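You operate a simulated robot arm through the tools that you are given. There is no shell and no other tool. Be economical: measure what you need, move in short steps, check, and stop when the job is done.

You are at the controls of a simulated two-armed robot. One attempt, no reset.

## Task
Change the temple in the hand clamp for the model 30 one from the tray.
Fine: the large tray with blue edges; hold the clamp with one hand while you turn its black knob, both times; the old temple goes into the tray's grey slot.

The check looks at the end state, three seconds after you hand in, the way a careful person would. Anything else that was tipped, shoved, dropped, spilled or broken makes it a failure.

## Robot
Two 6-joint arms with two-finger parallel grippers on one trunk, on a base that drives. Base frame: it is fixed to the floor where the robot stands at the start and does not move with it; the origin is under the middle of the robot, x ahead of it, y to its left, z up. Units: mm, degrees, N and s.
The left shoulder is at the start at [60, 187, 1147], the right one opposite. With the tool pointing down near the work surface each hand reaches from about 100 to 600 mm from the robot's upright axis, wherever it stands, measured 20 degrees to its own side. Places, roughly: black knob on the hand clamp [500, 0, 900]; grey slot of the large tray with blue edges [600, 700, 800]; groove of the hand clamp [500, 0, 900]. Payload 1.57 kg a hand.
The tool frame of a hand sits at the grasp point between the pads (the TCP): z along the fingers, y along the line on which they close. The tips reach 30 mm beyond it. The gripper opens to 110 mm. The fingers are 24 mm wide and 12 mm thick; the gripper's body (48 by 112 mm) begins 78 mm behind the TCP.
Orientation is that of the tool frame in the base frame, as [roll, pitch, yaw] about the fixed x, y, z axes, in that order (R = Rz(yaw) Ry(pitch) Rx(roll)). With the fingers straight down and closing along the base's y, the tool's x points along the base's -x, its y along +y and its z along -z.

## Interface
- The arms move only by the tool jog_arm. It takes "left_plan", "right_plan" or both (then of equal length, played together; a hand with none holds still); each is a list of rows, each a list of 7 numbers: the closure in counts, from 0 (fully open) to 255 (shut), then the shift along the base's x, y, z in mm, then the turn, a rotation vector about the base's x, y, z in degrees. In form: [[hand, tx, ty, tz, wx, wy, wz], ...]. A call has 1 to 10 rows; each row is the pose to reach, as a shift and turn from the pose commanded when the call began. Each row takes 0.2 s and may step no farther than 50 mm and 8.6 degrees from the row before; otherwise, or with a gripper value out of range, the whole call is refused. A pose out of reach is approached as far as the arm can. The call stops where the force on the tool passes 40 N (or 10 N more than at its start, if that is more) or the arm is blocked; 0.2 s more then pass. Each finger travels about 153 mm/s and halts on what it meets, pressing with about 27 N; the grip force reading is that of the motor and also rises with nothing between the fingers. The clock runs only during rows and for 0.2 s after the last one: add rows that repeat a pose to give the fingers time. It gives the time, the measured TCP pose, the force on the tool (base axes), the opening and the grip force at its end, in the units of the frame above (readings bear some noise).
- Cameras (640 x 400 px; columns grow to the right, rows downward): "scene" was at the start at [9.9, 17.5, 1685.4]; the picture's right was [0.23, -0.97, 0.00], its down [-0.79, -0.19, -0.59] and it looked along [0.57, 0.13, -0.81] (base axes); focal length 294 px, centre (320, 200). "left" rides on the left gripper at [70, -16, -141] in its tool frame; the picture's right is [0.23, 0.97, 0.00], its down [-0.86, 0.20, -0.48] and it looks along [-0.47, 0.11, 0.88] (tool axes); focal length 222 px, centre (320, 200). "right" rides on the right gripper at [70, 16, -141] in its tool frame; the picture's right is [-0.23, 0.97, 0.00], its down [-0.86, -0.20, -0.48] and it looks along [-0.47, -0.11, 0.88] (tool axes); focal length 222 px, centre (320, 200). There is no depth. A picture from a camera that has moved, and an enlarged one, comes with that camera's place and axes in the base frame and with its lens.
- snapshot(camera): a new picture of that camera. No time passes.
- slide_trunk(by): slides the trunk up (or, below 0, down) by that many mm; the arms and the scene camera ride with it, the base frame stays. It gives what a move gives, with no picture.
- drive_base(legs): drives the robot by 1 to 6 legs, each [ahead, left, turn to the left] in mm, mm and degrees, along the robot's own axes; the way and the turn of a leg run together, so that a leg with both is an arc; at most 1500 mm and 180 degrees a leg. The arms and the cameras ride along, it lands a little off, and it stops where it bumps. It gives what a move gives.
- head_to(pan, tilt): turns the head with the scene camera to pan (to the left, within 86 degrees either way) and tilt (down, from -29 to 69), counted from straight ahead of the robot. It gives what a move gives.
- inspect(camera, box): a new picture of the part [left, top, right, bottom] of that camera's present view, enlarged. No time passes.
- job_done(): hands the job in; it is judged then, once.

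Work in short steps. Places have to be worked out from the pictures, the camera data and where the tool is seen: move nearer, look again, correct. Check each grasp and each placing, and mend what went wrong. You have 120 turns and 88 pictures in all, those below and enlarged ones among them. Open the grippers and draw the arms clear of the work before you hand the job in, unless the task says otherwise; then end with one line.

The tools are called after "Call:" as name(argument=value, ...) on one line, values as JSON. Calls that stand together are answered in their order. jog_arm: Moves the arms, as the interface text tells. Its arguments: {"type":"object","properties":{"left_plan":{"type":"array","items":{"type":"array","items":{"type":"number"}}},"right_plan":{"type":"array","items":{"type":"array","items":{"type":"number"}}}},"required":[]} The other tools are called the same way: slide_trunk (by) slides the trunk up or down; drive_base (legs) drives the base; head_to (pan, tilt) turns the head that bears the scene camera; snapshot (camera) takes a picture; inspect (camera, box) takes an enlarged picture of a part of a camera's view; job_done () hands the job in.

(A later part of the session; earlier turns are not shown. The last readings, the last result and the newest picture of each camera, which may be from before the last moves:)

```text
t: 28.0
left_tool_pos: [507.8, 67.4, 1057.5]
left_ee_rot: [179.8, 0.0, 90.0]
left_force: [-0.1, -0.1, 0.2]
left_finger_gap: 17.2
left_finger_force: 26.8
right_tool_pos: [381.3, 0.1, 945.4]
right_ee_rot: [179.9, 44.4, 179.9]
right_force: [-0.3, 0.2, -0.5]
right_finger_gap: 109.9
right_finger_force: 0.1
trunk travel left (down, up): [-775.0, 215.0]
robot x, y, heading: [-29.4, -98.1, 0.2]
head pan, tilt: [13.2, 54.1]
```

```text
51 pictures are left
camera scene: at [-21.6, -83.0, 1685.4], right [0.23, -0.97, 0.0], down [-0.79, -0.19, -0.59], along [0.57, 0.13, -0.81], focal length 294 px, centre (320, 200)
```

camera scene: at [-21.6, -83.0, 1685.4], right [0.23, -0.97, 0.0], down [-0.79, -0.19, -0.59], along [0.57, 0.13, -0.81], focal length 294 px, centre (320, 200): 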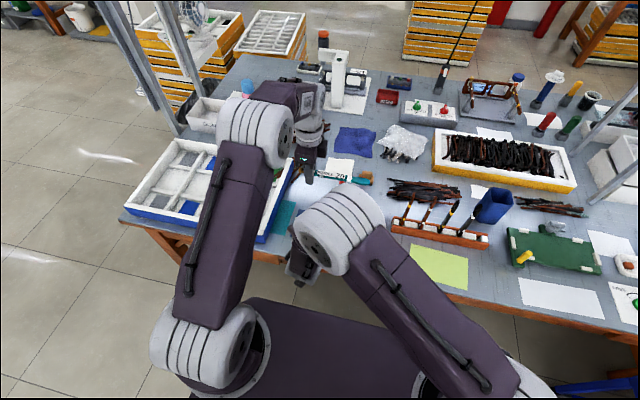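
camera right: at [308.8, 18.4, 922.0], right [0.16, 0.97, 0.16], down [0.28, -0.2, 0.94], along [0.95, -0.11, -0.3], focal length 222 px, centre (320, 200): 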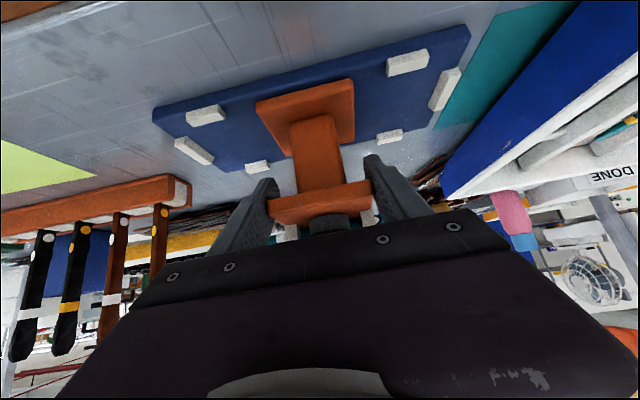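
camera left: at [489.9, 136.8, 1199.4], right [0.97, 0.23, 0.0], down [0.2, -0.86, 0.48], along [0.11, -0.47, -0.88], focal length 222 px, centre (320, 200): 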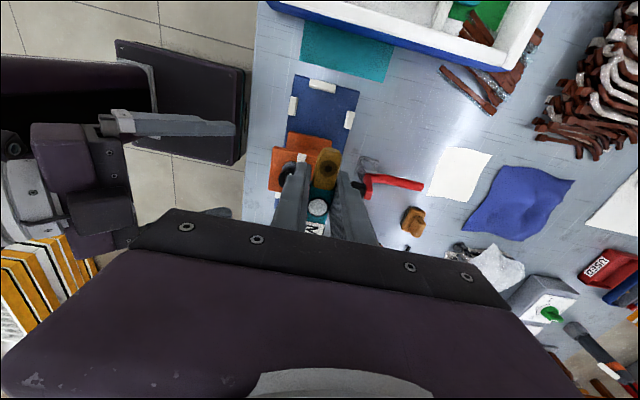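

Both clear. I rotate the temple into the tray's direction and raise the right hand.

Call:
jog_arm(left_plan=[[255, 0, 0, 0, 0, 0, 8.5], [255, 0, 0, 0, 0, 0, 17], [255, 0, 0, 0, 0, 0, 25.5], [255, 0, 0, 0, 0, 0, 34], [255, 0, 0, 0, 0, 0, 42.5], [255, 0, 0, 0, 0, 0, 51], [255, 0, 0, 0, 0, 0, 59.5], [255, 0, 0, 0, 0, 0, 68], [255, 0, 0, 0, 0, 0, 76.5], [255, 0, 0, 0, 0, 0, 85]], right_plan=[[0, 0, -5, 10, 0, 0, 0], [0, 0, -10, 20, 0, 0, 0], [0, 0, -15, 30, 0, 0, 0], [0, 0, -20, 40, 0, 0, 0], [0, -10, -25, 50, 0, 0, 0], [0, -20, -30, 60, 0, 0, 0], [0, -30, -40, 70, 0, 0, 0], [0, -40, -50, 80, 0, 0, 0], [0, -40, -60, 80, 0, 0, 0], [0, -40, -70, 80, 0, 0, 0]])

Call:
drive_base(legs=[[0, 480, 0]])

Call:
snapshot(camera="scene")

Call:
snapshot(camera="left")

```text
t: 30.2
left_tool_pos: [507.6, 69.8, 1056.4]
left_ee_rot: [180.0, 0.0, 175.0]
left_force: [-0.6, -0.3, -0.2]
left_finger_gap: 17.3
left_finger_force: 27.2
right_tool_pos: [344.5, -67.0, 1025.7]
right_ee_rot: [-179.5, 44.1, -179.8]
right_force: [0.0, 0.2, -0.4]
right_finger_gap: 109.8
right_finger_force: 0.1
trunk travel left (down, up): [-775.0, 215.0]
robot x, y, heading: [-29.4, -98.4, 0.1]
head pan, tilt: [13.2, 54.1]
```

```text
t: 33.0
left_tool_pos: [508.1, 540.7, 1058.0]
left_ee_rot: [180.0, 0.1, 174.9]
left_force: [0.3, -0.4, -0.3]
left_finger_gap: 17.8
left_finger_force: 26.8
right_tool_pos: [344.2, 405.0, 1026.3]
right_ee_rot: [-179.5, 44.0, 180.0]
right_force: [0.6, 0.0, 0.3]
right_finger_gap: 109.8
right_finger_force: 0.1
trunk travel left (down, up): [-775.0, 215.0]
robot x, y, heading: [-30.1, 373.7, -0.3]
head pan, tilt: [13.2, 54.1]
```

```text
50 pictures are left
camera scene: at [-19.3, 390.0, 1685.4], right [0.23, -0.97, 0.0], down [-0.79, -0.18, -0.59], along [0.57, 0.13, -0.81], focal length 294 px, centre (320, 200)
```

scene: 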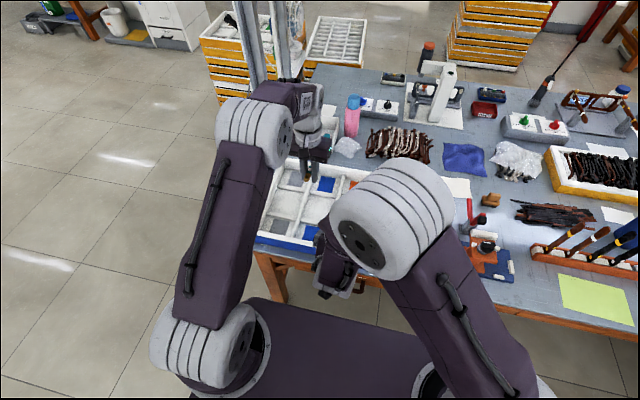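

```text
49 pictures are left
camera left: at [436.4, 531.3, 1197.4], right [-0.14, 0.99, 0.0], down [0.87, 0.12, 0.48], along [0.47, 0.07, -0.88], focal length 222 px, centre (320, 200)
```

left: 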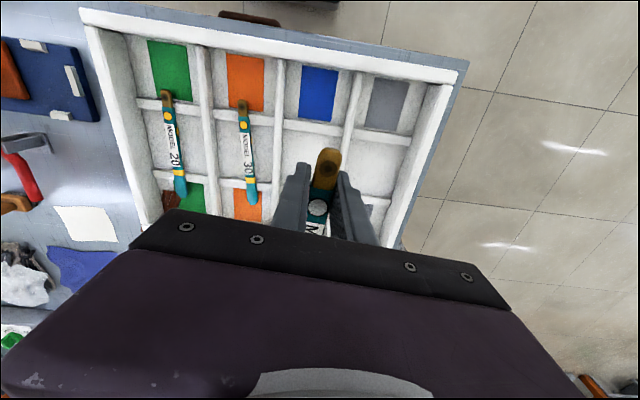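

The tray is yawed ~6°. I zoom on the tray for slot geometry.

Call:
inspect(camera="left", box=[200, 30, 440, 180])

Call:
inspect(camera="scene", box=[240, 140, 400, 260])

```text
2.67 times, centred on (320, 105) of left
camera zoom: at [436.4, 531.3, 1197.4], right [-0.14, 0.99, 0.0], down [0.87, 0.12, 0.48], along [0.47, 0.07, -0.88], focal length 592 px, centre (320, 453)
```

zoom: 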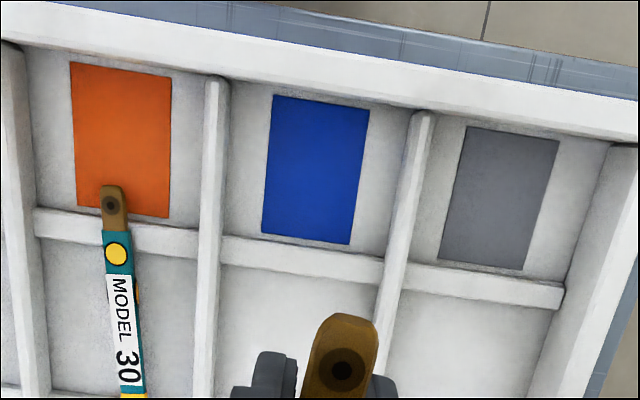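

```text
3.33 times, centred on (320, 200) of scene
camera zoom: at [-19.3, 390.0, 1685.4], right [0.23, -0.97, 0.0], down [-0.79, -0.18, -0.59], along [0.57, 0.13, -0.81], focal length 982 px, centre (320, 200)
```

zoom: 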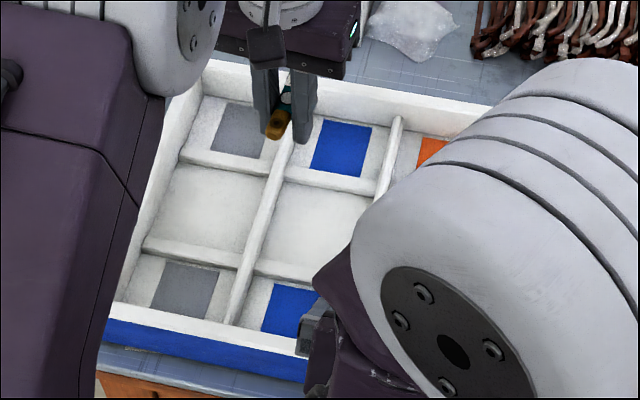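

The temple will lie on low crossbars (z≈788), but I'm gripping it at the TCP with 30 mm of finger below, so I couldn't set it down without a drop. I go back to the clamp, rest it in the open groove, and regrip with the fingertips only.

Call:
drive_base(legs=[[0, -473, 0]])

Call:
jog_arm(left_plan=[[255, 0, 0, 0, 0, 0, -8.5], [255, 0, 0, 0, 0, 0, -17], [255, 0, 0, 0, 0, 0, -25.5], [255, 0, 0, 0, 0, 0, -34], [255, 0, 0, 0, 0, 0, -42.5], [255, 0, 0, 0, 0, 0, -51], [255, 0, 0, 0, 0, 0, -59.5], [255, 0, 0, 0, 0, 0, -68], [255, 0, 0, 0, 0, 0, -76.5], [255, 0, 0, 0, 0, 0, -85]])

Call:
snapshot(camera="left")

```text
t: 35.8
left_tool_pos: [506.1, 63.9, 1056.2]
left_ee_rot: [-179.9, 0.1, 174.6]
left_force: [-0.6, -0.2, -1.2]
left_finger_gap: 17.4
left_finger_force: 27.4
right_tool_pos: [343.3, -73.3, 1024.8]
right_ee_rot: [-179.5, 44.2, 180.0]
right_force: [0.5, -0.5, 0.2]
right_finger_gap: 110.1
right_finger_force: 0.0
trunk travel left (down, up): [-775.0, 215.0]
robot x, y, heading: [-30.5, -105.0, -0.4]
head pan, tilt: [13.2, 54.1]
```

```text
t: 38.0
left_tool_pos: [506.8, 63.8, 1056.9]
left_ee_rot: [180.0, 0.0, 89.5]
left_force: [-0.1, 0.3, 0.0]
left_finger_gap: 17.4
left_finger_force: 27.7
right_tool_pos: [342.5, -73.1, 1024.3]
right_ee_rot: [-179.5, 44.1, 179.8]
right_force: [0.4, -0.7, 0.4]
right_finger_gap: 109.9
right_finger_force: 0.0
trunk travel left (down, up): [-775.0, 215.0]
robot x, y, heading: [-32.5, -103.0, -0.1]
head pan, tilt: [13.2, 54.1]
```

```text
46 pictures are left
camera left: at [490.0, 132.2, 1197.6], right [0.98, 0.22, 0.0], down [0.19, -0.86, 0.48], along [0.1, -0.47, -0.88], focal length 222 px, centre (320, 200)
```

left: 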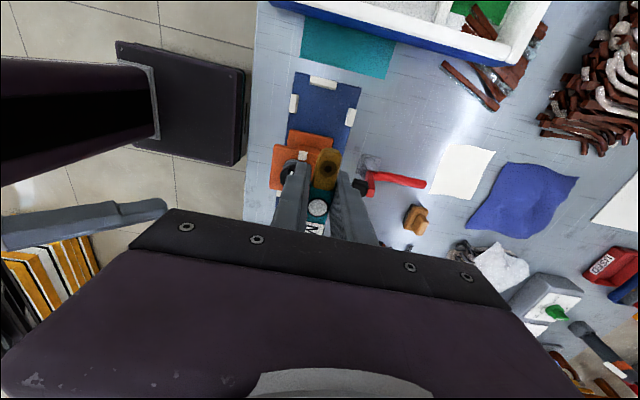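

Clamp unmoved. I lower the temple back into the groove at the same coordinates I took it from.

Call:
jog_arm(left_plan=[[255, 0.3, 4.5, -40, 0, 0, 0.5], [255, 0.3, 4.5, -80, 0, 0, 0.5], [255, 0.3, 4.5, -120, 0, 0, 0.5], [255, 0.3, 4.5, -150, 0, 0, 0.5], [255, 0.3, 4.5, -162, 0, 0, 0.5], [255, 0.3, 4.5, -170, 0, 0, 0.5]])

Call:
snapshot(camera="left")

```text
t: 39.4
left_tool_pos: [507.9, 67.3, 885.7]
left_ee_rot: [180.0, 0.0, 90.3]
left_force: [0.0, -0.8, 0.4]
left_finger_gap: 17.4
left_finger_force: 27.2
right_tool_pos: [342.2, -73.2, 1024.3]
right_ee_rot: [-179.6, 44.1, 179.8]
right_force: [-0.4, -0.3, 0.1]
right_finger_gap: 110.1
right_finger_force: 0.0
trunk travel left (down, up): [-775.0, 215.0]
robot x, y, heading: [-32.6, -106.2, -0.1]
head pan, tilt: [13.2, 54.1]
```

```text
45 pictures are left
camera left: at [490.1, 136.8, 1027.1], right [0.97, 0.23, 0.0], down [0.2, -0.85, 0.48], along [0.11, -0.47, -0.88], focal length 222 px, centre (320, 200)
```

left: 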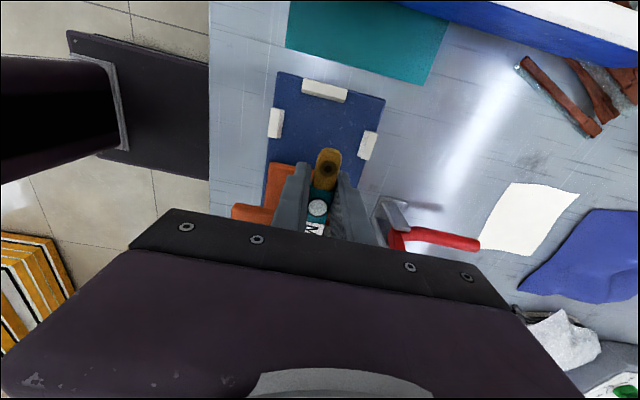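

No contact yet; a few mm lower in small steps.

Call:
jog_arm(left_plan=[[255, -0.5, 0.5, -1.5, 0, 0, 0], [255, -0.5, 0.5, -3, 0, 0, 0], [255, -0.5, 0.5, -3, 0, 0, 0]])

```text
t: 40.2
left_tool_pos: [506.6, 68.1, 882.7]
left_ee_rot: [-179.9, 0.0, 90.2]
left_force: [-0.5, -0.3, 0.3]
left_finger_gap: 17.2
left_finger_force: 27.6
right_tool_pos: [342.6, -74.0, 1024.7]
right_ee_rot: [-179.5, 44.2, 179.8]
right_force: [1.1, -0.2, 0.5]
right_finger_gap: 110.1
right_finger_force: 0.0
trunk travel left (down, up): [-775.0, 215.0]
robot x, y, heading: [-33.0, -106.2, -0.5]
head pan, tilt: [13.2, 54.1]
```

Still no contact force; another 1.5 mm.

Call:
jog_arm(left_plan=[[255, 0, 0, -1, 0, 0, 0], [255, 0, 0, -2, 0, 0, 0], [255, 0, 0, -2, 0, 0, 0]])

```text
t: 41.0
left_tool_pos: [506.0, 67.5, 881.2]
left_ee_rot: [179.8, 0.1, 90.2]
left_force: [2.0, 1.3, 14.1]
left_finger_gap: 17.6
left_finger_force: 26.9
right_tool_pos: [341.0, -74.1, 1024.9]
right_ee_rot: [-179.5, 44.3, 179.7]
right_force: [1.0, -0.5, 0.3]
right_finger_gap: 110.3
right_finger_force: 0.1
trunk travel left (down, up): [-775.0, 215.0]
robot x, y, heading: [-28.8, -104.7, -0.5]
head pan, tilt: [13.2, 54.1]
```

Seated. I open, raise 21 mm and shift to y≈52 for a fingertip regrip (clear of both plate and, later, the tray crossbar).

Call:
jog_arm(left_plan=[[255, 0, 0, 1, 0, 0, 0], [185, 0, 0, 1, 0, 0, 0], [185, 0, 0, 1, 0, 0, 0], [185, 0.5, -4, 11, 0, 0, 0], [185, 0.5, -15.5, 21, 0, 0, 0], [185, 0.5, -15.5, 21, 0, 0, 0]])

Call:
snapshot(camera="left")

```text
t: 42.4
left_tool_pos: [507.0, 51.8, 903.3]
left_ee_rot: [-179.9, 0.0, 90.2]
left_force: [-0.7, -0.7, 0.2]
left_finger_gap: 30.3
left_finger_force: 0.0
right_tool_pos: [341.5, -72.7, 1025.7]
right_ee_rot: [-179.5, 44.1, 179.9]
right_force: [0.4, -0.7, 0.3]
right_finger_gap: 109.9
right_finger_force: 0.0
trunk travel left (down, up): [-775.0, 215.0]
robot x, y, heading: [-33.2, -106.6, -0.1]
head pan, tilt: [13.2, 54.1]
```

```text
44 pictures are left
camera left: at [489.2, 121.2, 1044.0], right [0.97, 0.23, 0.0], down [0.2, -0.85, 0.48], along [0.11, -0.47, -0.88], focal length 222 px, centre (320, 200)
```

left: 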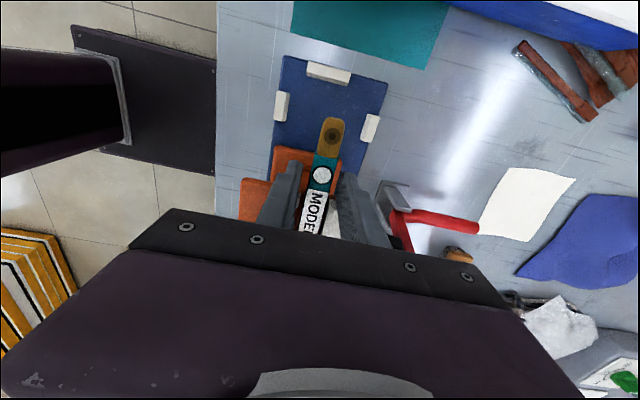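

Temple stays in the groove, between the fingertips. Close, lift and check.

Call:
jog_arm(left_plan=[[255, 0, 0, 0, 0, 0, 0], [255, 0, 0, 0, 0, 0, 0], [255, 0, 0, 0, 0, 0, 0], [255, 0, 0, 10, 0, 0, 0], [255, 0, 0, 40, 0, 0, 0], [255, 0, 0, 80, 0, 0, 0], [255, 0, 0, 120, 0, 0, 0], [255, 0, 0, 150, 0, 0, 0]])

Call:
snapshot(camera="left")

Call:
inspect(camera="right", box=[240, 60, 560, 260])

```text
t: 44.2
left_tool_pos: [506.8, 51.4, 1053.4]
left_ee_rot: [180.0, 0.0, 90.2]
left_force: [-0.2, 0.2, -0.4]
left_finger_gap: 16.9
left_finger_force: 26.9
right_tool_pos: [342.8, -73.6, 1025.4]
right_ee_rot: [-179.5, 44.0, 179.8]
right_force: [-0.2, 0.5, 0.0]
right_finger_gap: 110.1
right_finger_force: 0.1
trunk travel left (down, up): [-775.0, 215.0]
robot x, y, heading: [-31.2, -98.5, -0.4]
head pan, tilt: [13.2, 54.1]
```

```text
43 pictures are left
camera left: at [490.1, 121.5, 1194.3], right [0.97, 0.23, 0.0], down [0.2, -0.85, 0.48], along [0.11, -0.47, -0.88], focal length 222 px, centre (320, 200)
```

left: 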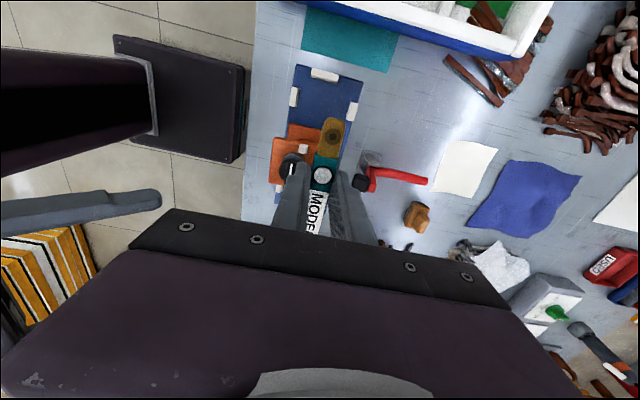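

```text
2.00 times, centred on (400, 160) of right
camera zoom: at [193.7, -54.8, 1079.0], right [0.17, 0.97, 0.15], down [0.28, -0.2, 0.94], along [0.94, -0.12, -0.31], focal length 444 px, centre (160, 280)
```

zoom: 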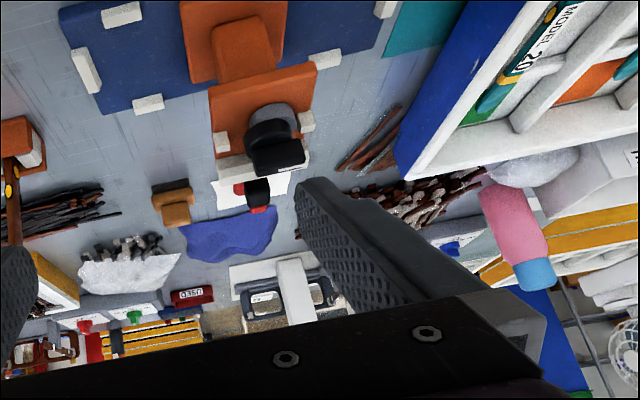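

Lifted, level. Rotate to the tray direction and drive left.

Call:
jog_arm(left_plan=[[255, 0, 0, 0, 0, 0, 8.5], [255, 0, 0, 0, 0, 0, 17], [255, 0, 0, 0, 0, 0, 25.5], [255, 0, 0, 0, 0, 0, 34], [255, 0, 0, 0, 0, 0, 42.5], [255, 0, 0, 0, 0, 0, 51], [255, 0, 0, 0, 0, 0, 59.5], [255, 0, 0, 0, 0, 0, 68], [255, 0, 0, 0, 0, 0, 76.5], [255, 0, 0, 0, 0, 0, 85]])

Call:
drive_base(legs=[[0, 560, 0]])

Call:
jog_arm(left_plan=[[255, 10, 20, 0, 0, 0, 2.5], [255, 20, 42, 0, 0, 0, 5], [255, 20, 42, 0, 0, 0, 5]])

Call:
snapshot(camera="left")

Call:
snapshot(camera="scene")

```text
t: 46.4
left_tool_pos: [507.7, 52.9, 1052.3]
left_ee_rot: [-180.0, 0.1, 175.3]
left_force: [-1.1, -0.5, -0.3]
left_finger_gap: 17.0
left_finger_force: 27.1
right_tool_pos: [342.6, -71.4, 1024.4]
right_ee_rot: [-179.5, 44.1, 179.8]
right_force: [-0.5, 0.0, -0.4]
right_finger_gap: 109.9
right_finger_force: 0.0
trunk travel left (down, up): [-775.0, 215.0]
robot x, y, heading: [-31.8, -101.9, -0.3]
head pan, tilt: [13.2, 54.1]
```

```text
t: 49.7
left_tool_pos: [512.5, 621.3, 1051.7]
left_ee_rot: [179.9, 0.1, 174.9]
left_force: [-0.1, 0.8, 0.5]
left_finger_gap: 16.7
left_finger_force: 26.6
right_tool_pos: [347.3, 496.4, 1025.0]
right_ee_rot: [-179.5, 44.1, 179.6]
right_force: [-0.3, 0.4, -0.3]
right_finger_gap: 109.8
right_finger_force: 0.1
trunk travel left (down, up): [-775.0, 215.0]
robot x, y, heading: [-28.5, 465.9, -0.5]
head pan, tilt: [13.2, 54.1]
```

```text
t: 50.5
left_tool_pos: [531.4, 661.5, 1051.3]
left_ee_rot: [180.0, 0.0, 179.9]
left_force: [-0.1, -0.2, -1.3]
left_finger_gap: 16.8
left_finger_force: 27.0
right_tool_pos: [346.6, 495.5, 1025.4]
right_ee_rot: [-179.5, 44.1, 179.7]
right_force: [-0.1, 0.5, -0.7]
right_finger_gap: 110.1
right_finger_force: 0.0
trunk travel left (down, up): [-775.0, 215.0]
robot x, y, heading: [-27.9, 464.1, -0.6]
head pan, tilt: [13.2, 54.1]
```

```text
41 pictures are left
camera left: at [462.1, 646.3, 1193.1], right [-0.23, 0.97, 0.0], down [0.86, 0.2, 0.48], along [0.47, 0.11, -0.88], focal length 222 px, centre (320, 200)
```

left: 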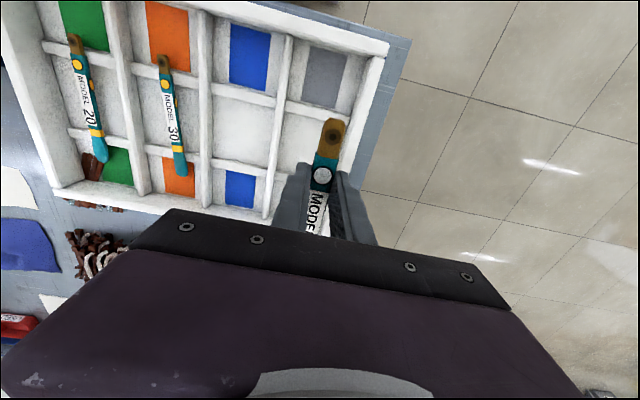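

```text
40 pictures are left
camera scene: at [-17.0, 484.3, 1685.4], right [0.22, -0.98, 0.0], down [-0.79, -0.18, -0.59], along [0.57, 0.13, -0.81], focal length 294 px, centre (320, 200)
```

scene: 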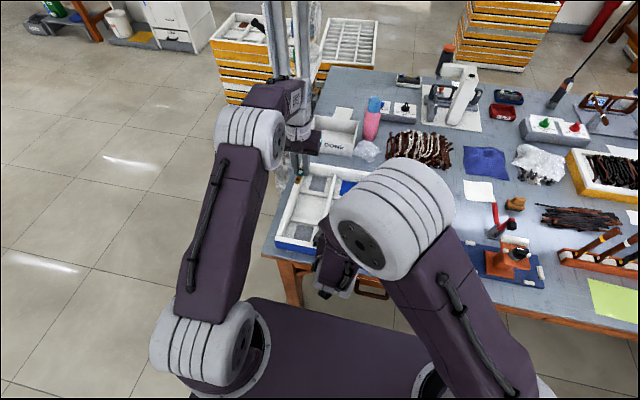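

Zoom on the grey lane for precise alignment.

Call:
inspect(camera="left", box=[240, 20, 400, 220])

```text
2.00 times, centred on (320, 120) of left
camera zoom: at [462.1, 646.3, 1193.1], right [-0.23, 0.97, 0.0], down [0.86, 0.2, 0.48], along [0.47, 0.11, -0.88], focal length 444 px, centre (320, 360)
```

zoom: 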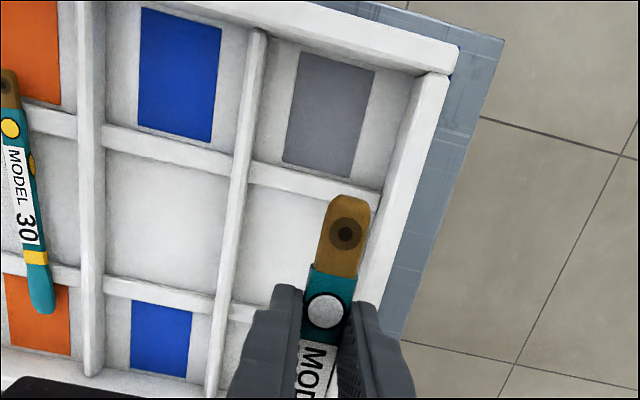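

Lane is ~105 mm wide, centred at y≈654, crossbars at x≈509 and 639. I descend to ~20 mm above, then look.

Call:
jog_arm(left_plan=[[255, -1, -4, -45, 0, 0, 0], [255, -1, -7.5, -90, 0, 0, 0], [255, -1, -7.5, -135, 0, 0, 0], [255, -1, -7.5, -175, 0, 0, 0], [255, -1, -7.5, -205, 0, 0, 0], [255, -1, -7.5, -216, 0, 0, 0]])

Call:
snapshot(camera="left")

```text
t: 51.9
left_tool_pos: [531.7, 657.0, 836.2]
left_ee_rot: [-180.0, 0.0, 179.9]
left_force: [-0.5, 0.0, 0.7]
left_finger_gap: 16.9
left_finger_force: 26.5
right_tool_pos: [347.8, 496.9, 1025.1]
right_ee_rot: [-179.5, 44.2, 179.6]
right_force: [-0.6, -0.8, 0.2]
right_finger_gap: 110.0
right_finger_force: 0.1
trunk travel left (down, up): [-775.0, 215.0]
robot x, y, heading: [-25.9, 470.0, -0.8]
head pan, tilt: [13.2, 54.1]
```

```text
38 pictures are left
camera left: at [460.8, 640.2, 976.8], right [-0.23, 0.97, 0.0], down [0.86, 0.2, 0.48], along [0.47, 0.11, -0.88], focal length 222 px, centre (320, 200)
```

left: 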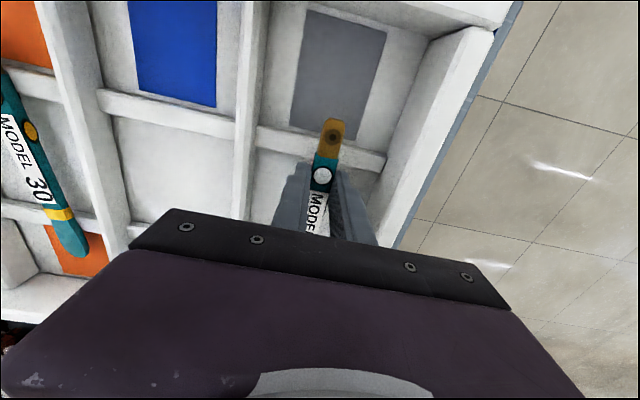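

Well placed over the lane. Small lowering steps with force watch.

Call:
jog_arm(left_plan=[[255, 0, 0, -4, 0, 0, 0], [255, 0, 0, -8, 0, 0, 0], [255, 0, 0, -10, 0, 0, 0], [255, 0, 0, -12, 0, 0, 0], [255, 0, 0, -14, 0, 0, 0]])

Call:
inspect(camera="left", box=[240, 90, 400, 240])

```text
t: 53.1
left_tool_pos: [531.2, 656.7, 823.0]
left_ee_rot: [-179.9, 0.0, 179.9]
left_force: [0.3, -0.2, -0.5]
left_finger_gap: 16.6
left_finger_force: 26.9
right_tool_pos: [346.7, 495.6, 1024.6]
right_ee_rot: [-179.5, 44.1, 179.6]
right_force: [-0.3, -0.6, 0.0]
right_finger_gap: 110.1
right_finger_force: 0.0
trunk travel left (down, up): [-775.0, 215.0]
robot x, y, heading: [-28.5, 466.0, -0.8]
head pan, tilt: [13.2, 54.1]
```

```text
2.67 times, centred on (320, 165) of left
camera zoom: at [460.6, 639.9, 963.2], right [-0.23, 0.97, 0.0], down [0.86, 0.2, 0.48], along [0.47, 0.11, -0.88], focal length 592 px, centre (320, 293)
```

zoom: 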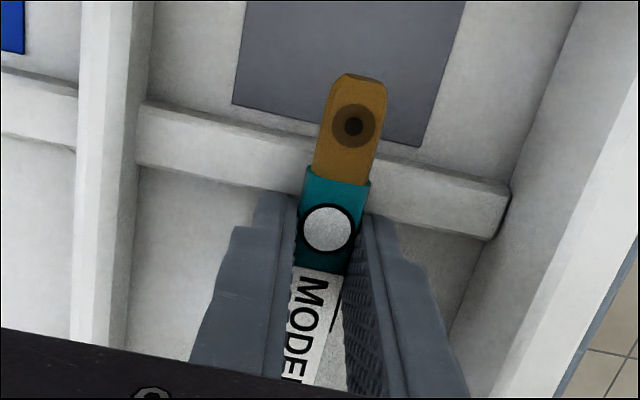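

The crossbar edge is near x≈522, so I shift 5 mm further in and keep lowering.

Call:
jog_arm(left_plan=[[255, 5, -1, 0, 0, 0, 0], [255, 5, -1, -2, 0, 0, 0], [255, 5, -1, -3.5, 0, 0, 0], [255, 5, -1, -5, 0, 0, 0], [255, 5, -1, -5, 0, 0, 0]])

```text
t: 54.3
left_tool_pos: [536.1, 655.3, 816.9]
left_ee_rot: [-179.9, 0.0, 179.9]
left_force: [1.2, -1.1, -0.3]
left_finger_gap: 17.0
left_finger_force: 27.0
right_tool_pos: [347.6, 495.7, 1024.9]
right_ee_rot: [-179.5, 44.0, 179.6]
right_force: [0.3, -0.3, -0.3]
right_finger_gap: 110.1
right_finger_force: 0.1
trunk travel left (down, up): [-775.0, 215.0]
robot x, y, heading: [-27.3, 468.6, -0.6]
head pan, tilt: [13.2, 54.1]
```

Call:
jog_arm(left_plan=[[255, 0, 0, -1.5, 0, 0, 0], [255, 0, 0, -3, 0, 0, 0], [255, 0, 0, -3, 0, 0, 0]])

Call:
inspect(camera="left", box=[240, 90, 400, 240])

```text
t: 55.1
left_tool_pos: [535.0, 654.9, 813.8]
left_ee_rot: [-179.9, 0.0, 179.9]
left_force: [1.2, -0.3, 0.1]
left_finger_gap: 16.8
left_finger_force: 26.8
right_tool_pos: [346.5, 496.5, 1025.1]
right_ee_rot: [-179.5, 44.1, 179.5]
right_force: [-0.1, 0.1, -0.7]
right_finger_gap: 110.0
right_finger_force: 0.0
trunk travel left (down, up): [-775.0, 215.0]
robot x, y, heading: [-24.4, 469.6, -0.8]
head pan, tilt: [13.2, 54.1]
```

```text
2.67 times, centred on (320, 165) of left
camera zoom: at [465.7, 638.7, 955.0], right [-0.23, 0.97, 0.0], down [0.86, 0.2, 0.48], along [0.47, 0.11, -0.88], focal length 592 px, centre (320, 293)
```

zoom: 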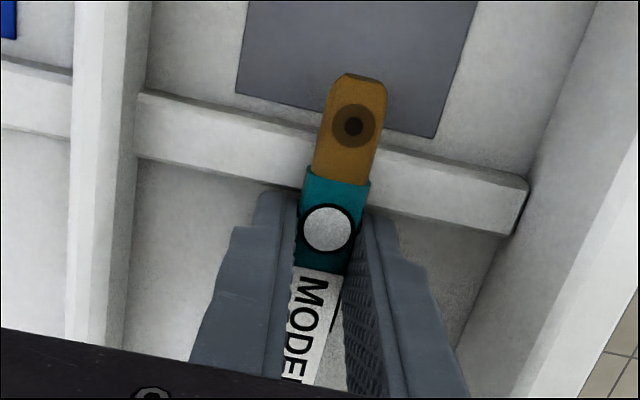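

Still no contact at tip z≈784. Continue 3 mm.

Call:
jog_arm(left_plan=[[255, 0.5, 0, -1, 0, 0, 0], [255, 1, 0, -2, 0, 0, 0], [255, 1, 0, -3, 0, 0, 0], [255, 1, 0, -3, 0, 0, 0]])

```text
t: 56.1
left_tool_pos: [537.5, 653.9, 813.0]
left_ee_rot: [180.0, 0.1, 179.8]
left_force: [-0.2, 0.8, 4.1]
left_finger_gap: 16.6
left_finger_force: 26.6
right_tool_pos: [347.7, 496.3, 1024.6]
right_ee_rot: [-179.4, 44.2, 179.6]
right_force: [-0.6, 0.5, 0.2]
right_finger_gap: 110.1
right_finger_force: 0.2
trunk travel left (down, up): [-775.0, 215.0]
robot x, y, heading: [-28.6, 465.7, -0.4]
head pan, tilt: [13.2, 54.1]
```

Light contact of 4 N. One more mm to confirm, then look.

Call:
jog_arm(left_plan=[[255, 0, 0, -1, 0, 0, 0], [255, 0, 0, -1, 0, 0, 0]])

Call:
inspect(camera="left", box=[260, 110, 380, 210])

```text
t: 56.7
left_tool_pos: [538.0, 653.2, 810.8]
left_ee_rot: [180.0, 0.2, 180.0]
left_force: [1.1, 0.6, 7.8]
left_finger_gap: 17.0
left_finger_force: 27.1
right_tool_pos: [347.0, 495.8, 1025.6]
right_ee_rot: [-179.5, 44.2, 179.6]
right_force: [-0.2, -0.3, 0.2]
right_finger_gap: 110.0
right_finger_force: 0.1
trunk travel left (down, up): [-775.0, 215.0]
robot x, y, heading: [-24.7, 466.7, -0.4]
head pan, tilt: [13.2, 54.1]
```

```text
4.00 times, centred on (320, 160) of left
camera zoom: at [466.4, 638.2, 952.1], right [-0.23, 0.97, 0.0], down [0.85, 0.2, 0.48], along [0.47, 0.11, -0.88], focal length 888 px, centre (320, 360)
```

zoom: 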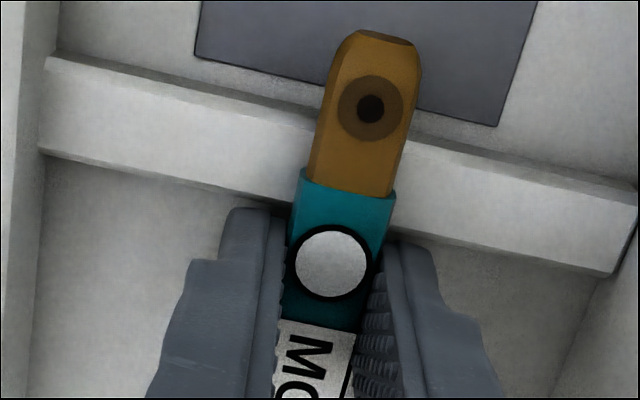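

It's resting on the crossbar. Open a little and lift away.

Call:
jog_arm(left_plan=[[200, 0, 0, 0, 0, 0, 0], [165, 0, 0, 0, 0, 0, 0], [165, 0, 0, 0, 0, 0, 0], [165, 0, 0, 20, 0, 0, 0], [165, 0, 0, 60, 0, 0, 0], [165, 0, 0, 105, 0, 0, 0], [165, 0, 0, 150, 0, 0, 0]])

Call:
snapshot(camera="left")

```text
t: 58.3
left_tool_pos: [535.9, 653.8, 960.7]
left_ee_rot: [180.0, 0.0, 180.0]
left_force: [0.2, 0.5, 0.5]
left_finger_gap: 38.8
left_finger_force: 0.0
right_tool_pos: [346.4, 497.3, 1024.5]
right_ee_rot: [-179.5, 44.0, 179.7]
right_force: [-0.1, 0.3, -0.5]
right_finger_gap: 110.2
right_finger_force: 0.1
trunk travel left (down, up): [-775.0, 215.0]
robot x, y, heading: [-24.9, 471.8, -0.4]
head pan, tilt: [13.2, 54.1]
```

```text
34 pictures are left
camera left: at [465.2, 638.0, 1101.9], right [-0.23, 0.97, 0.0], down [0.86, 0.2, 0.48], along [0.47, 0.11, -0.88], focal length 222 px, centre (320, 200)
```

left: 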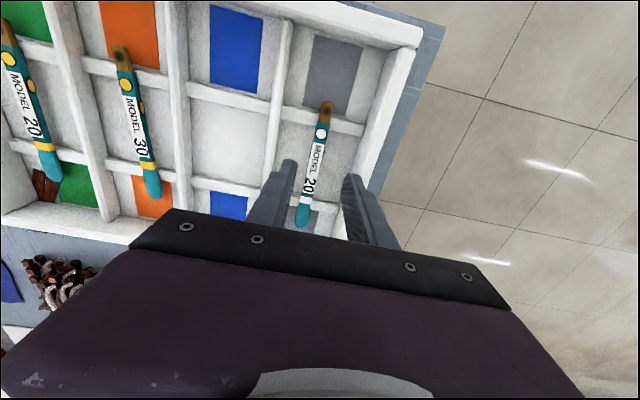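

The old temple lies properly across the grey lane. I now drive right so the left hand comes over the MODEL 30 temple.

Call:
drive_base(legs=[[0, -240, 0]])

Call:
snapshot(camera="left")

```text
t: 60.1
left_tool_pos: [535.3, 417.3, 959.4]
left_ee_rot: [180.0, 0.1, -180.0]
left_force: [0.0, -0.3, 0.1]
left_finger_gap: 38.9
left_finger_force: 0.0
right_tool_pos: [345.5, 259.3, 1024.7]
right_ee_rot: [-179.4, 44.2, 179.8]
right_force: [-0.3, 0.2, 0.7]
right_finger_gap: 110.0
right_finger_force: 0.0
trunk travel left (down, up): [-775.0, 215.0]
robot x, y, heading: [-26.3, 226.9, -0.4]
head pan, tilt: [13.2, 54.1]
```

```text
33 pictures are left
camera left: at [463.8, 401.4, 1100.9], right [-0.23, 0.97, 0.0], down [0.85, 0.2, 0.48], along [0.47, 0.11, -0.88], focal length 222 px, centre (320, 200)
```

left: 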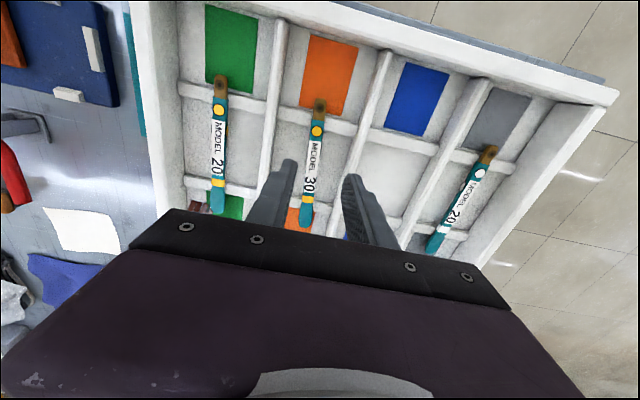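

Call:
inspect(camera="left", box=[260, 70, 380, 230])

```text
2.50 times, centred on (320, 150) of left
camera zoom: at [463.8, 401.4, 1100.9], right [-0.23, 0.97, 0.0], down [0.85, 0.2, 0.48], along [0.47, 0.11, -0.88], focal length 555 px, centre (320, 325)
```

zoom: 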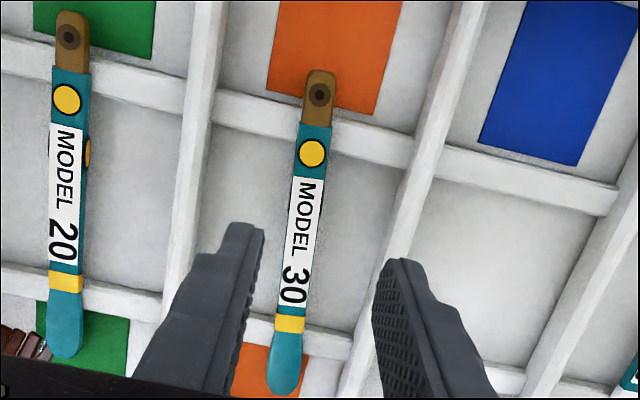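

MODEL 30: hinge end ≈[486, 406], axis tilted 5.5°, grip point (40 mm in) ≈[526, 410]. I align and descend to z≈828.

Call:
jog_arm(left_plan=[[165, -4, -4, -40, 0, 0, 3], [165, -9, -7, -80, 0, 0, 5.5], [165, -9, -7, -110, 0, 0, 5.5], [165, -9, -7, -131, 0, 0, 5.5], [165, -9, -7, -131, 0, 0, 5.5]])

Call:
inspect(camera="left", box=[240, 90, 400, 240])

```text
t: 61.3
left_tool_pos: [524.1, 412.4, 829.7]
left_ee_rot: [180.0, 0.0, -174.4]
left_force: [-0.6, -0.5, -0.5]
left_finger_gap: 38.7
left_finger_force: 0.0
right_tool_pos: [344.6, 257.8, 1024.6]
right_ee_rot: [-179.5, 44.2, 179.8]
right_force: [0.9, 0.2, 0.3]
right_finger_gap: 109.9
right_finger_force: 0.0
trunk travel left (down, up): [-775.0, 215.0]
robot x, y, heading: [-29.8, 229.0, -0.5]
head pan, tilt: [13.2, 54.1]
```

```text
2.67 times, centred on (320, 165) of left
camera zoom: at [455.5, 388.3, 970.4], right [-0.32, 0.95, 0.0], down [0.83, 0.28, 0.48], along [0.45, 0.15, -0.88], focal length 592 px, centre (320, 293)
```

zoom: 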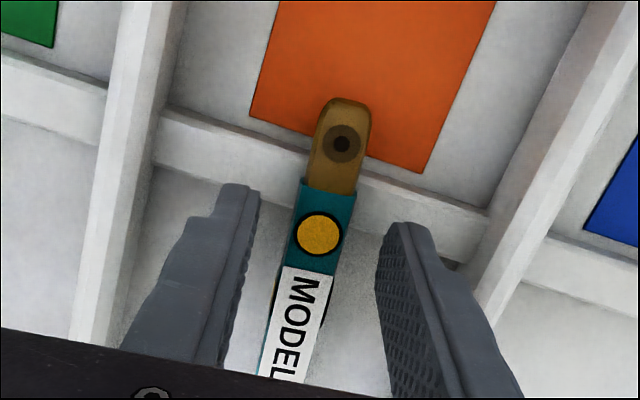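

Centred and parallel. Lower in small steps with force watch.

Call:
jog_arm(left_plan=[[165, 1, -1, -4, 0, 0, 0], [165, 1, -1, -7, 0, 0, 0], [165, 1, -1, -9, 0, 0, 0], [165, 1, -1, -11, 0, 0, 0], [165, 1, -1, -11, 0, 0, 0]])

Call:
inspect(camera="left", box=[240, 90, 400, 240])

```text
t: 62.5
left_tool_pos: [524.6, 409.2, 819.7]
left_ee_rot: [-180.0, 0.2, -174.5]
left_force: [-0.7, 1.3, 10.3]
left_finger_gap: 37.4
left_finger_force: 0.1
right_tool_pos: [344.7, 257.2, 1024.9]
right_ee_rot: [-179.4, 44.3, 179.8]
right_force: [-1.5, -0.9, 1.3]
right_finger_gap: 109.9
right_finger_force: 0.1
trunk travel left (down, up): [-775.0, 215.0]
robot x, y, heading: [-27.1, 225.5, -0.3]
head pan, tilt: [13.2, 54.1]
```

```text
2.67 times, centred on (320, 165) of left
camera zoom: at [456.9, 385.4, 960.6], right [-0.32, 0.95, 0.0], down [0.83, 0.28, 0.48], along [0.46, 0.15, -0.88], focal length 592 px, centre (320, 293)
```

zoom: 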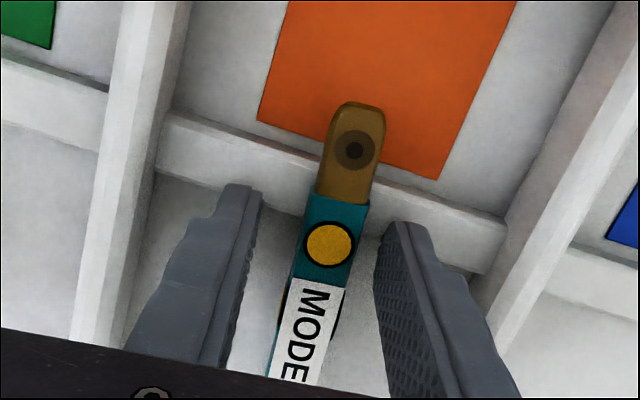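

Tips touch the crossbar top (z≈790). I raise 1.5 mm, close and lift.

Call:
jog_arm(left_plan=[[165, 0, 0, 2, 0, 0, 0], [255, 0, 0, 2, 0, 0, 0], [255, 0, 0, 2, 0, 0, 0], [255, 0, 0, 2, 0, 0, 0], [255, 0, 0, 6, 0, 0, 0], [255, 0, 0, 15, 0, 0, 0]])

Call:
snapshot(camera="left")

```text
t: 63.9
left_tool_pos: [525.5, 408.7, 834.2]
left_ee_rot: [-180.0, 0.0, -174.3]
left_force: [0.4, 0.9, -0.8]
left_finger_gap: 17.1
left_finger_force: 27.3
right_tool_pos: [344.9, 258.1, 1024.6]
right_ee_rot: [-179.4, 44.0, 179.8]
right_force: [0.0, -0.7, 1.0]
right_finger_gap: 110.2
right_finger_force: 0.1
trunk travel left (down, up): [-775.0, 215.0]
robot x, y, heading: [-27.3, 228.4, -0.1]
head pan, tilt: [13.2, 54.1]
```

```text
29 pictures are left
camera left: at [456.7, 385.7, 974.6], right [-0.32, 0.95, 0.0], down [0.83, 0.28, 0.48], along [0.45, 0.15, -0.88], focal length 222 px, centre (320, 200)
```

left: 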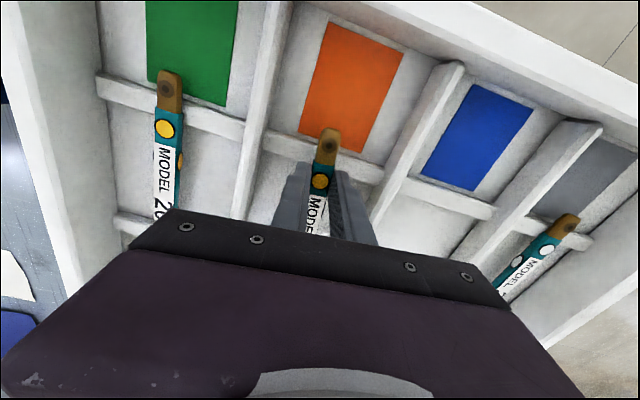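

Held. Lift, drive right to the clamp, then rotate to yaw 90.

Call:
jog_arm(left_plan=[[255, 0, 0, 45, 0, 0, 0], [255, 0, 0, 90, 0, 0, 0], [255, 0, 0, 135, 0, 0, 0], [255, 0, 0, 180, 0, 0, 0], [255, 0, 0, 220, 0, 0, 0]])

Call:
drive_base(legs=[[0, -335, 0]])

Call:
jog_arm(left_plan=[[255, 0, 0, 0, 0, 0, -8.5], [255, 0, 0, 0, 0, 0, -17], [255, 0, 0, 0, 0, 0, -25.5], [255, 0, 0, 0, 0, 0, -34], [255, 0, 0, 0, 0, 0, -42.5], [255, 0, 0, 0, 0, 0, -51], [255, 0, 0, 0, 0, 0, -59.5], [255, 0, 0, 0, 0, 0, -68], [255, 0, 0, 0, 0, 0, -76.5], [255, 0, 0, 0, 0, 0, -85]])

```text
t: 65.1
left_tool_pos: [525.4, 408.3, 1052.0]
left_ee_rot: [-180.0, 0.0, -174.4]
left_force: [-0.2, -0.1, 0.3]
left_finger_gap: 16.7
left_finger_force: 27.1
right_tool_pos: [344.9, 258.1, 1024.5]
right_ee_rot: [-179.5, 44.1, 179.9]
right_force: [0.1, -0.8, -0.2]
right_finger_gap: 110.3
right_finger_force: 0.0
trunk travel left (down, up): [-775.0, 215.0]
robot x, y, heading: [-28.7, 226.1, -0.2]
head pan, tilt: [13.2, 54.1]
```

```text
t: 67.3
left_tool_pos: [524.8, 68.3, 1051.5]
left_ee_rot: [-179.9, 0.0, -174.7]
left_force: [-0.4, -0.3, -1.2]
left_finger_gap: 16.8
left_finger_force: 26.7
right_tool_pos: [342.3, -80.5, 1023.8]
right_ee_rot: [-179.4, 44.1, 179.4]
right_force: [-0.1, -0.8, 0.5]
right_finger_gap: 110.0
right_finger_force: 0.0
trunk travel left (down, up): [-775.0, 215.0]
robot x, y, heading: [-29.9, -110.7, -0.7]
head pan, tilt: [13.2, 54.1]
```

```text
t: 69.5
left_tool_pos: [523.3, 67.2, 1052.0]
left_ee_rot: [180.0, 0.0, 100.1]
left_force: [0.5, -0.1, -0.7]
left_finger_gap: 16.8
left_finger_force: 27.0
right_tool_pos: [341.3, -80.1, 1025.9]
right_ee_rot: [-179.4, 44.0, 179.4]
right_force: [0.3, 0.4, -0.5]
right_finger_gap: 110.0
right_finger_force: 0.0
trunk travel left (down, up): [-775.0, 215.0]
robot x, y, heading: [-32.8, -110.8, -0.7]
head pan, tilt: [13.2, 54.1]
```

Finish rotation and move above the groove.

Call:
jog_arm(left_plan=[[255, -8, -8, -20, 0, 0, -5], [255, -16, -16, -60, 0, 0, -10.1], [255, -16, -16, -95, 0, 0, -10.1], [255, -16, -16, -95, 0, 0, -10.1]])

Call:
snapshot(camera="left")

Call:
snapshot(camera="right")

```text
t: 70.5
left_tool_pos: [506.6, 50.6, 954.8]
left_ee_rot: [180.0, -0.1, 90.1]
left_force: [-0.3, -0.3, 0.0]
left_finger_gap: 16.7
left_finger_force: 27.3
right_tool_pos: [341.4, -80.8, 1025.4]
right_ee_rot: [-179.5, 44.2, 179.5]
right_force: [-0.3, 0.4, -0.9]
right_finger_gap: 110.1
right_finger_force: 0.0
trunk travel left (down, up): [-775.0, 215.0]
robot x, y, heading: [-33.2, -111.5, -0.4]
head pan, tilt: [13.2, 54.1]
```

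```text
28 pictures are left
camera left: at [489.7, 120.7, 1096.6], right [0.97, 0.23, 0.0], down [0.2, -0.85, 0.48], along [0.11, -0.47, -0.88], focal length 222 px, centre (320, 200)
```

left: 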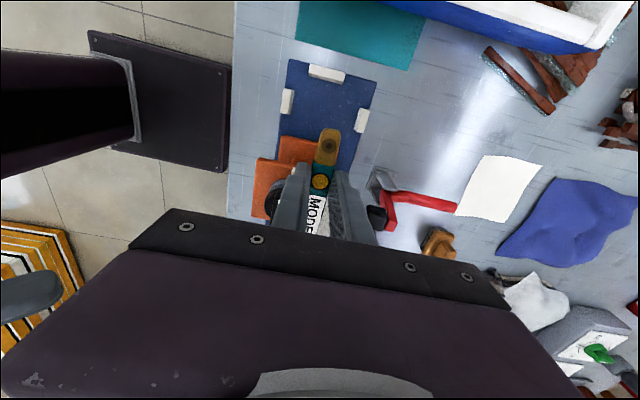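

```text
27 pictures are left
camera right: at [193.2, -61.8, 1079.0], right [0.18, 0.97, 0.15], down [0.28, -0.2, 0.94], along [0.94, -0.13, -0.31], focal length 222 px, centre (320, 200)
```

right: 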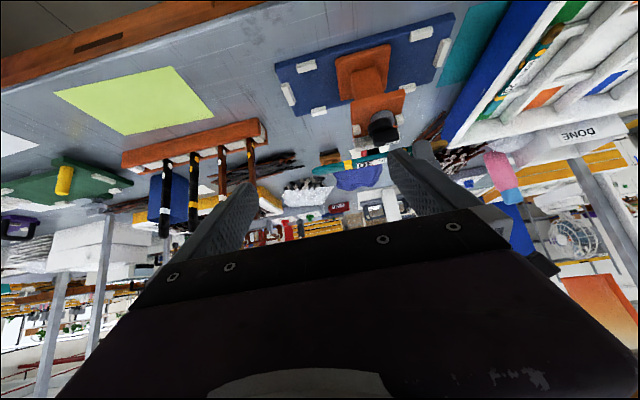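

Zoom in the right camera to check the temple's levelness against the groove.

Call:
inspect(camera="right", box=[296, 80, 424, 180])

```text
4.00 times, centred on (360, 130) of right
camera zoom: at [193.2, -61.8, 1079.0], right [0.18, 0.97, 0.15], down [0.28, -0.2, 0.94], along [0.94, -0.13, -0.31], focal length 888 px, centre (160, 480)
```

zoom: 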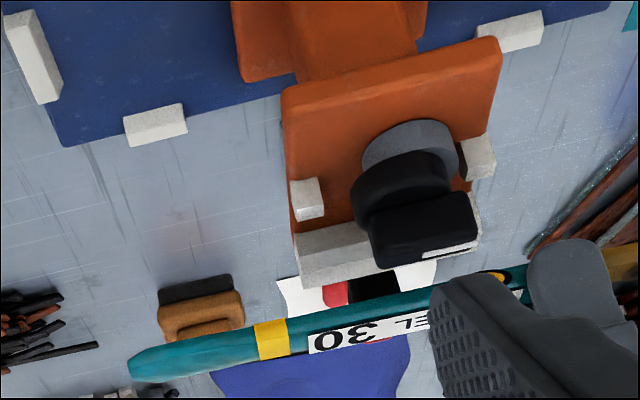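

Temple is level and aligned. Lower to just above the plate, then in small steps.

Call:
jog_arm(left_plan=[[255, 0, 3, -15, 0, 0, 0], [255, 0, 3, -28, 0, 0, 0], [255, 0, 3, -35, 0, 0, 0], [255, 0, 3, -35, 0, 0, 0]])

Call:
inspect(camera="right", box=[328, 80, 424, 155])

```text
t: 71.5
left_tool_pos: [508.0, 55.0, 921.6]
left_ee_rot: [-180.0, 0.0, 90.2]
left_force: [-0.2, 0.1, 0.1]
left_finger_gap: 17.0
left_finger_force: 27.0
right_tool_pos: [341.5, -81.3, 1024.7]
right_ee_rot: [-179.6, 44.0, 179.5]
right_force: [0.1, 0.5, 0.2]
right_finger_gap: 110.0
right_finger_force: 0.1
trunk travel left (down, up): [-775.0, 215.0]
robot x, y, heading: [-29.9, -107.9, -1.0]
head pan, tilt: [13.2, 54.1]
```

```text
5.33 times, centred on (376, 118) of right
camera zoom: at [193.6, -61.6, 1078.9], right [0.18, 0.97, 0.15], down [0.28, -0.2, 0.94], along [0.94, -0.13, -0.31], focal length 1185 px, centre (21, 640)
```

zoom: 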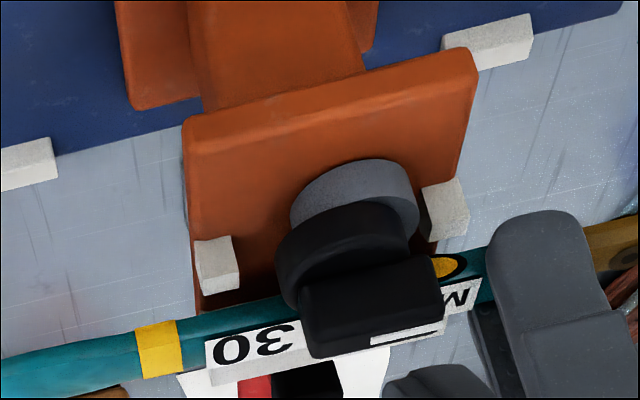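

Good. Continue lowering in small steps.

Call:
jog_arm(left_plan=[[255, -0.5, 0, -4, 0, 0, 0], [255, -1, 0, -7, 0, 0, 0], [255, -1, 0, -9, 0, 0, 0], [255, -1, 0, -11, 0, 0, 0], [255, -1, 0, -11, 0, 0, 0]])

```text
t: 72.7
left_tool_pos: [506.3, 54.5, 912.4]
left_ee_rot: [-180.0, 0.0, 90.3]
left_force: [-0.5, 0.0, 1.6]
left_finger_gap: 17.0
left_finger_force: 27.5
right_tool_pos: [340.5, -81.1, 1026.0]
right_ee_rot: [-179.4, 44.2, 179.5]
right_force: [0.1, 0.3, -0.3]
right_finger_gap: 110.0
right_finger_force: 0.1
trunk travel left (down, up): [-775.0, 215.0]
robot x, y, heading: [-35.1, -106.9, -0.6]
head pan, tilt: [13.2, 54.1]
```

Call:
jog_arm(left_plan=[[255, 0, 0, -1, 0, 0, 0], [255, 0, 0, -2, 0, 0, 0], [255, 0, 0, -2, 0, 0, 0]])

Call:
inspect(camera="right", box=[328, 80, 424, 155])

Call:
inspect(camera="left", box=[240, 90, 400, 240])

```text
t: 73.5
left_tool_pos: [506.2, 53.8, 910.9]
left_ee_rot: [179.8, 0.0, 90.2]
left_force: [1.4, 1.5, 16.1]
left_finger_gap: 17.1
left_finger_force: 26.9
right_tool_pos: [338.9, -81.3, 1025.4]
right_ee_rot: [-179.5, 44.2, 179.4]
right_force: [0.4, 0.3, -0.2]
right_finger_gap: 110.0
right_finger_force: 0.0
trunk travel left (down, up): [-775.0, 215.0]
robot x, y, heading: [-32.2, -104.3, -0.7]
head pan, tilt: [13.2, 54.1]
```

```text
5.33 times, centred on (376, 118) of right
camera zoom: at [192.0, -62.1, 1079.4], right [0.18, 0.97, 0.15], down [0.28, -0.2, 0.94], along [0.94, -0.12, -0.3], focal length 1185 px, centre (21, 640)
```

zoom: 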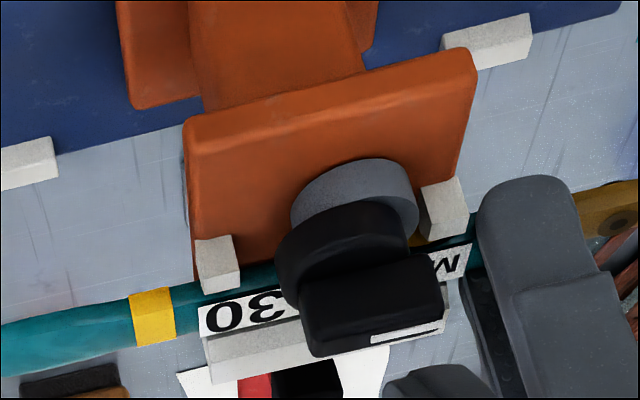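

```text
2.67 times, centred on (320, 165) of left
camera zoom: at [488.7, 123.6, 1052.2], right [0.97, 0.23, 0.0], down [0.2, -0.85, 0.48], along [0.11, -0.47, -0.88], focal length 592 px, centre (320, 293)
```

zoom: 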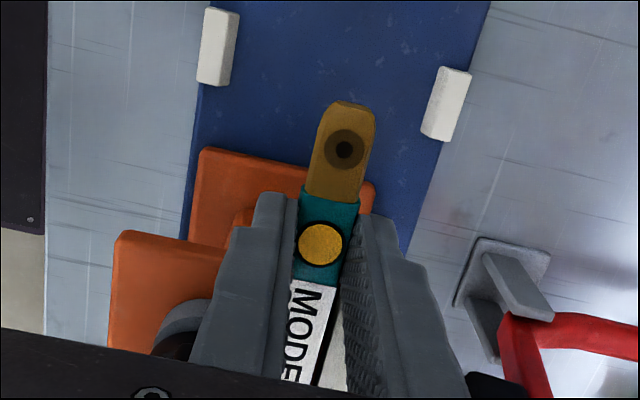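

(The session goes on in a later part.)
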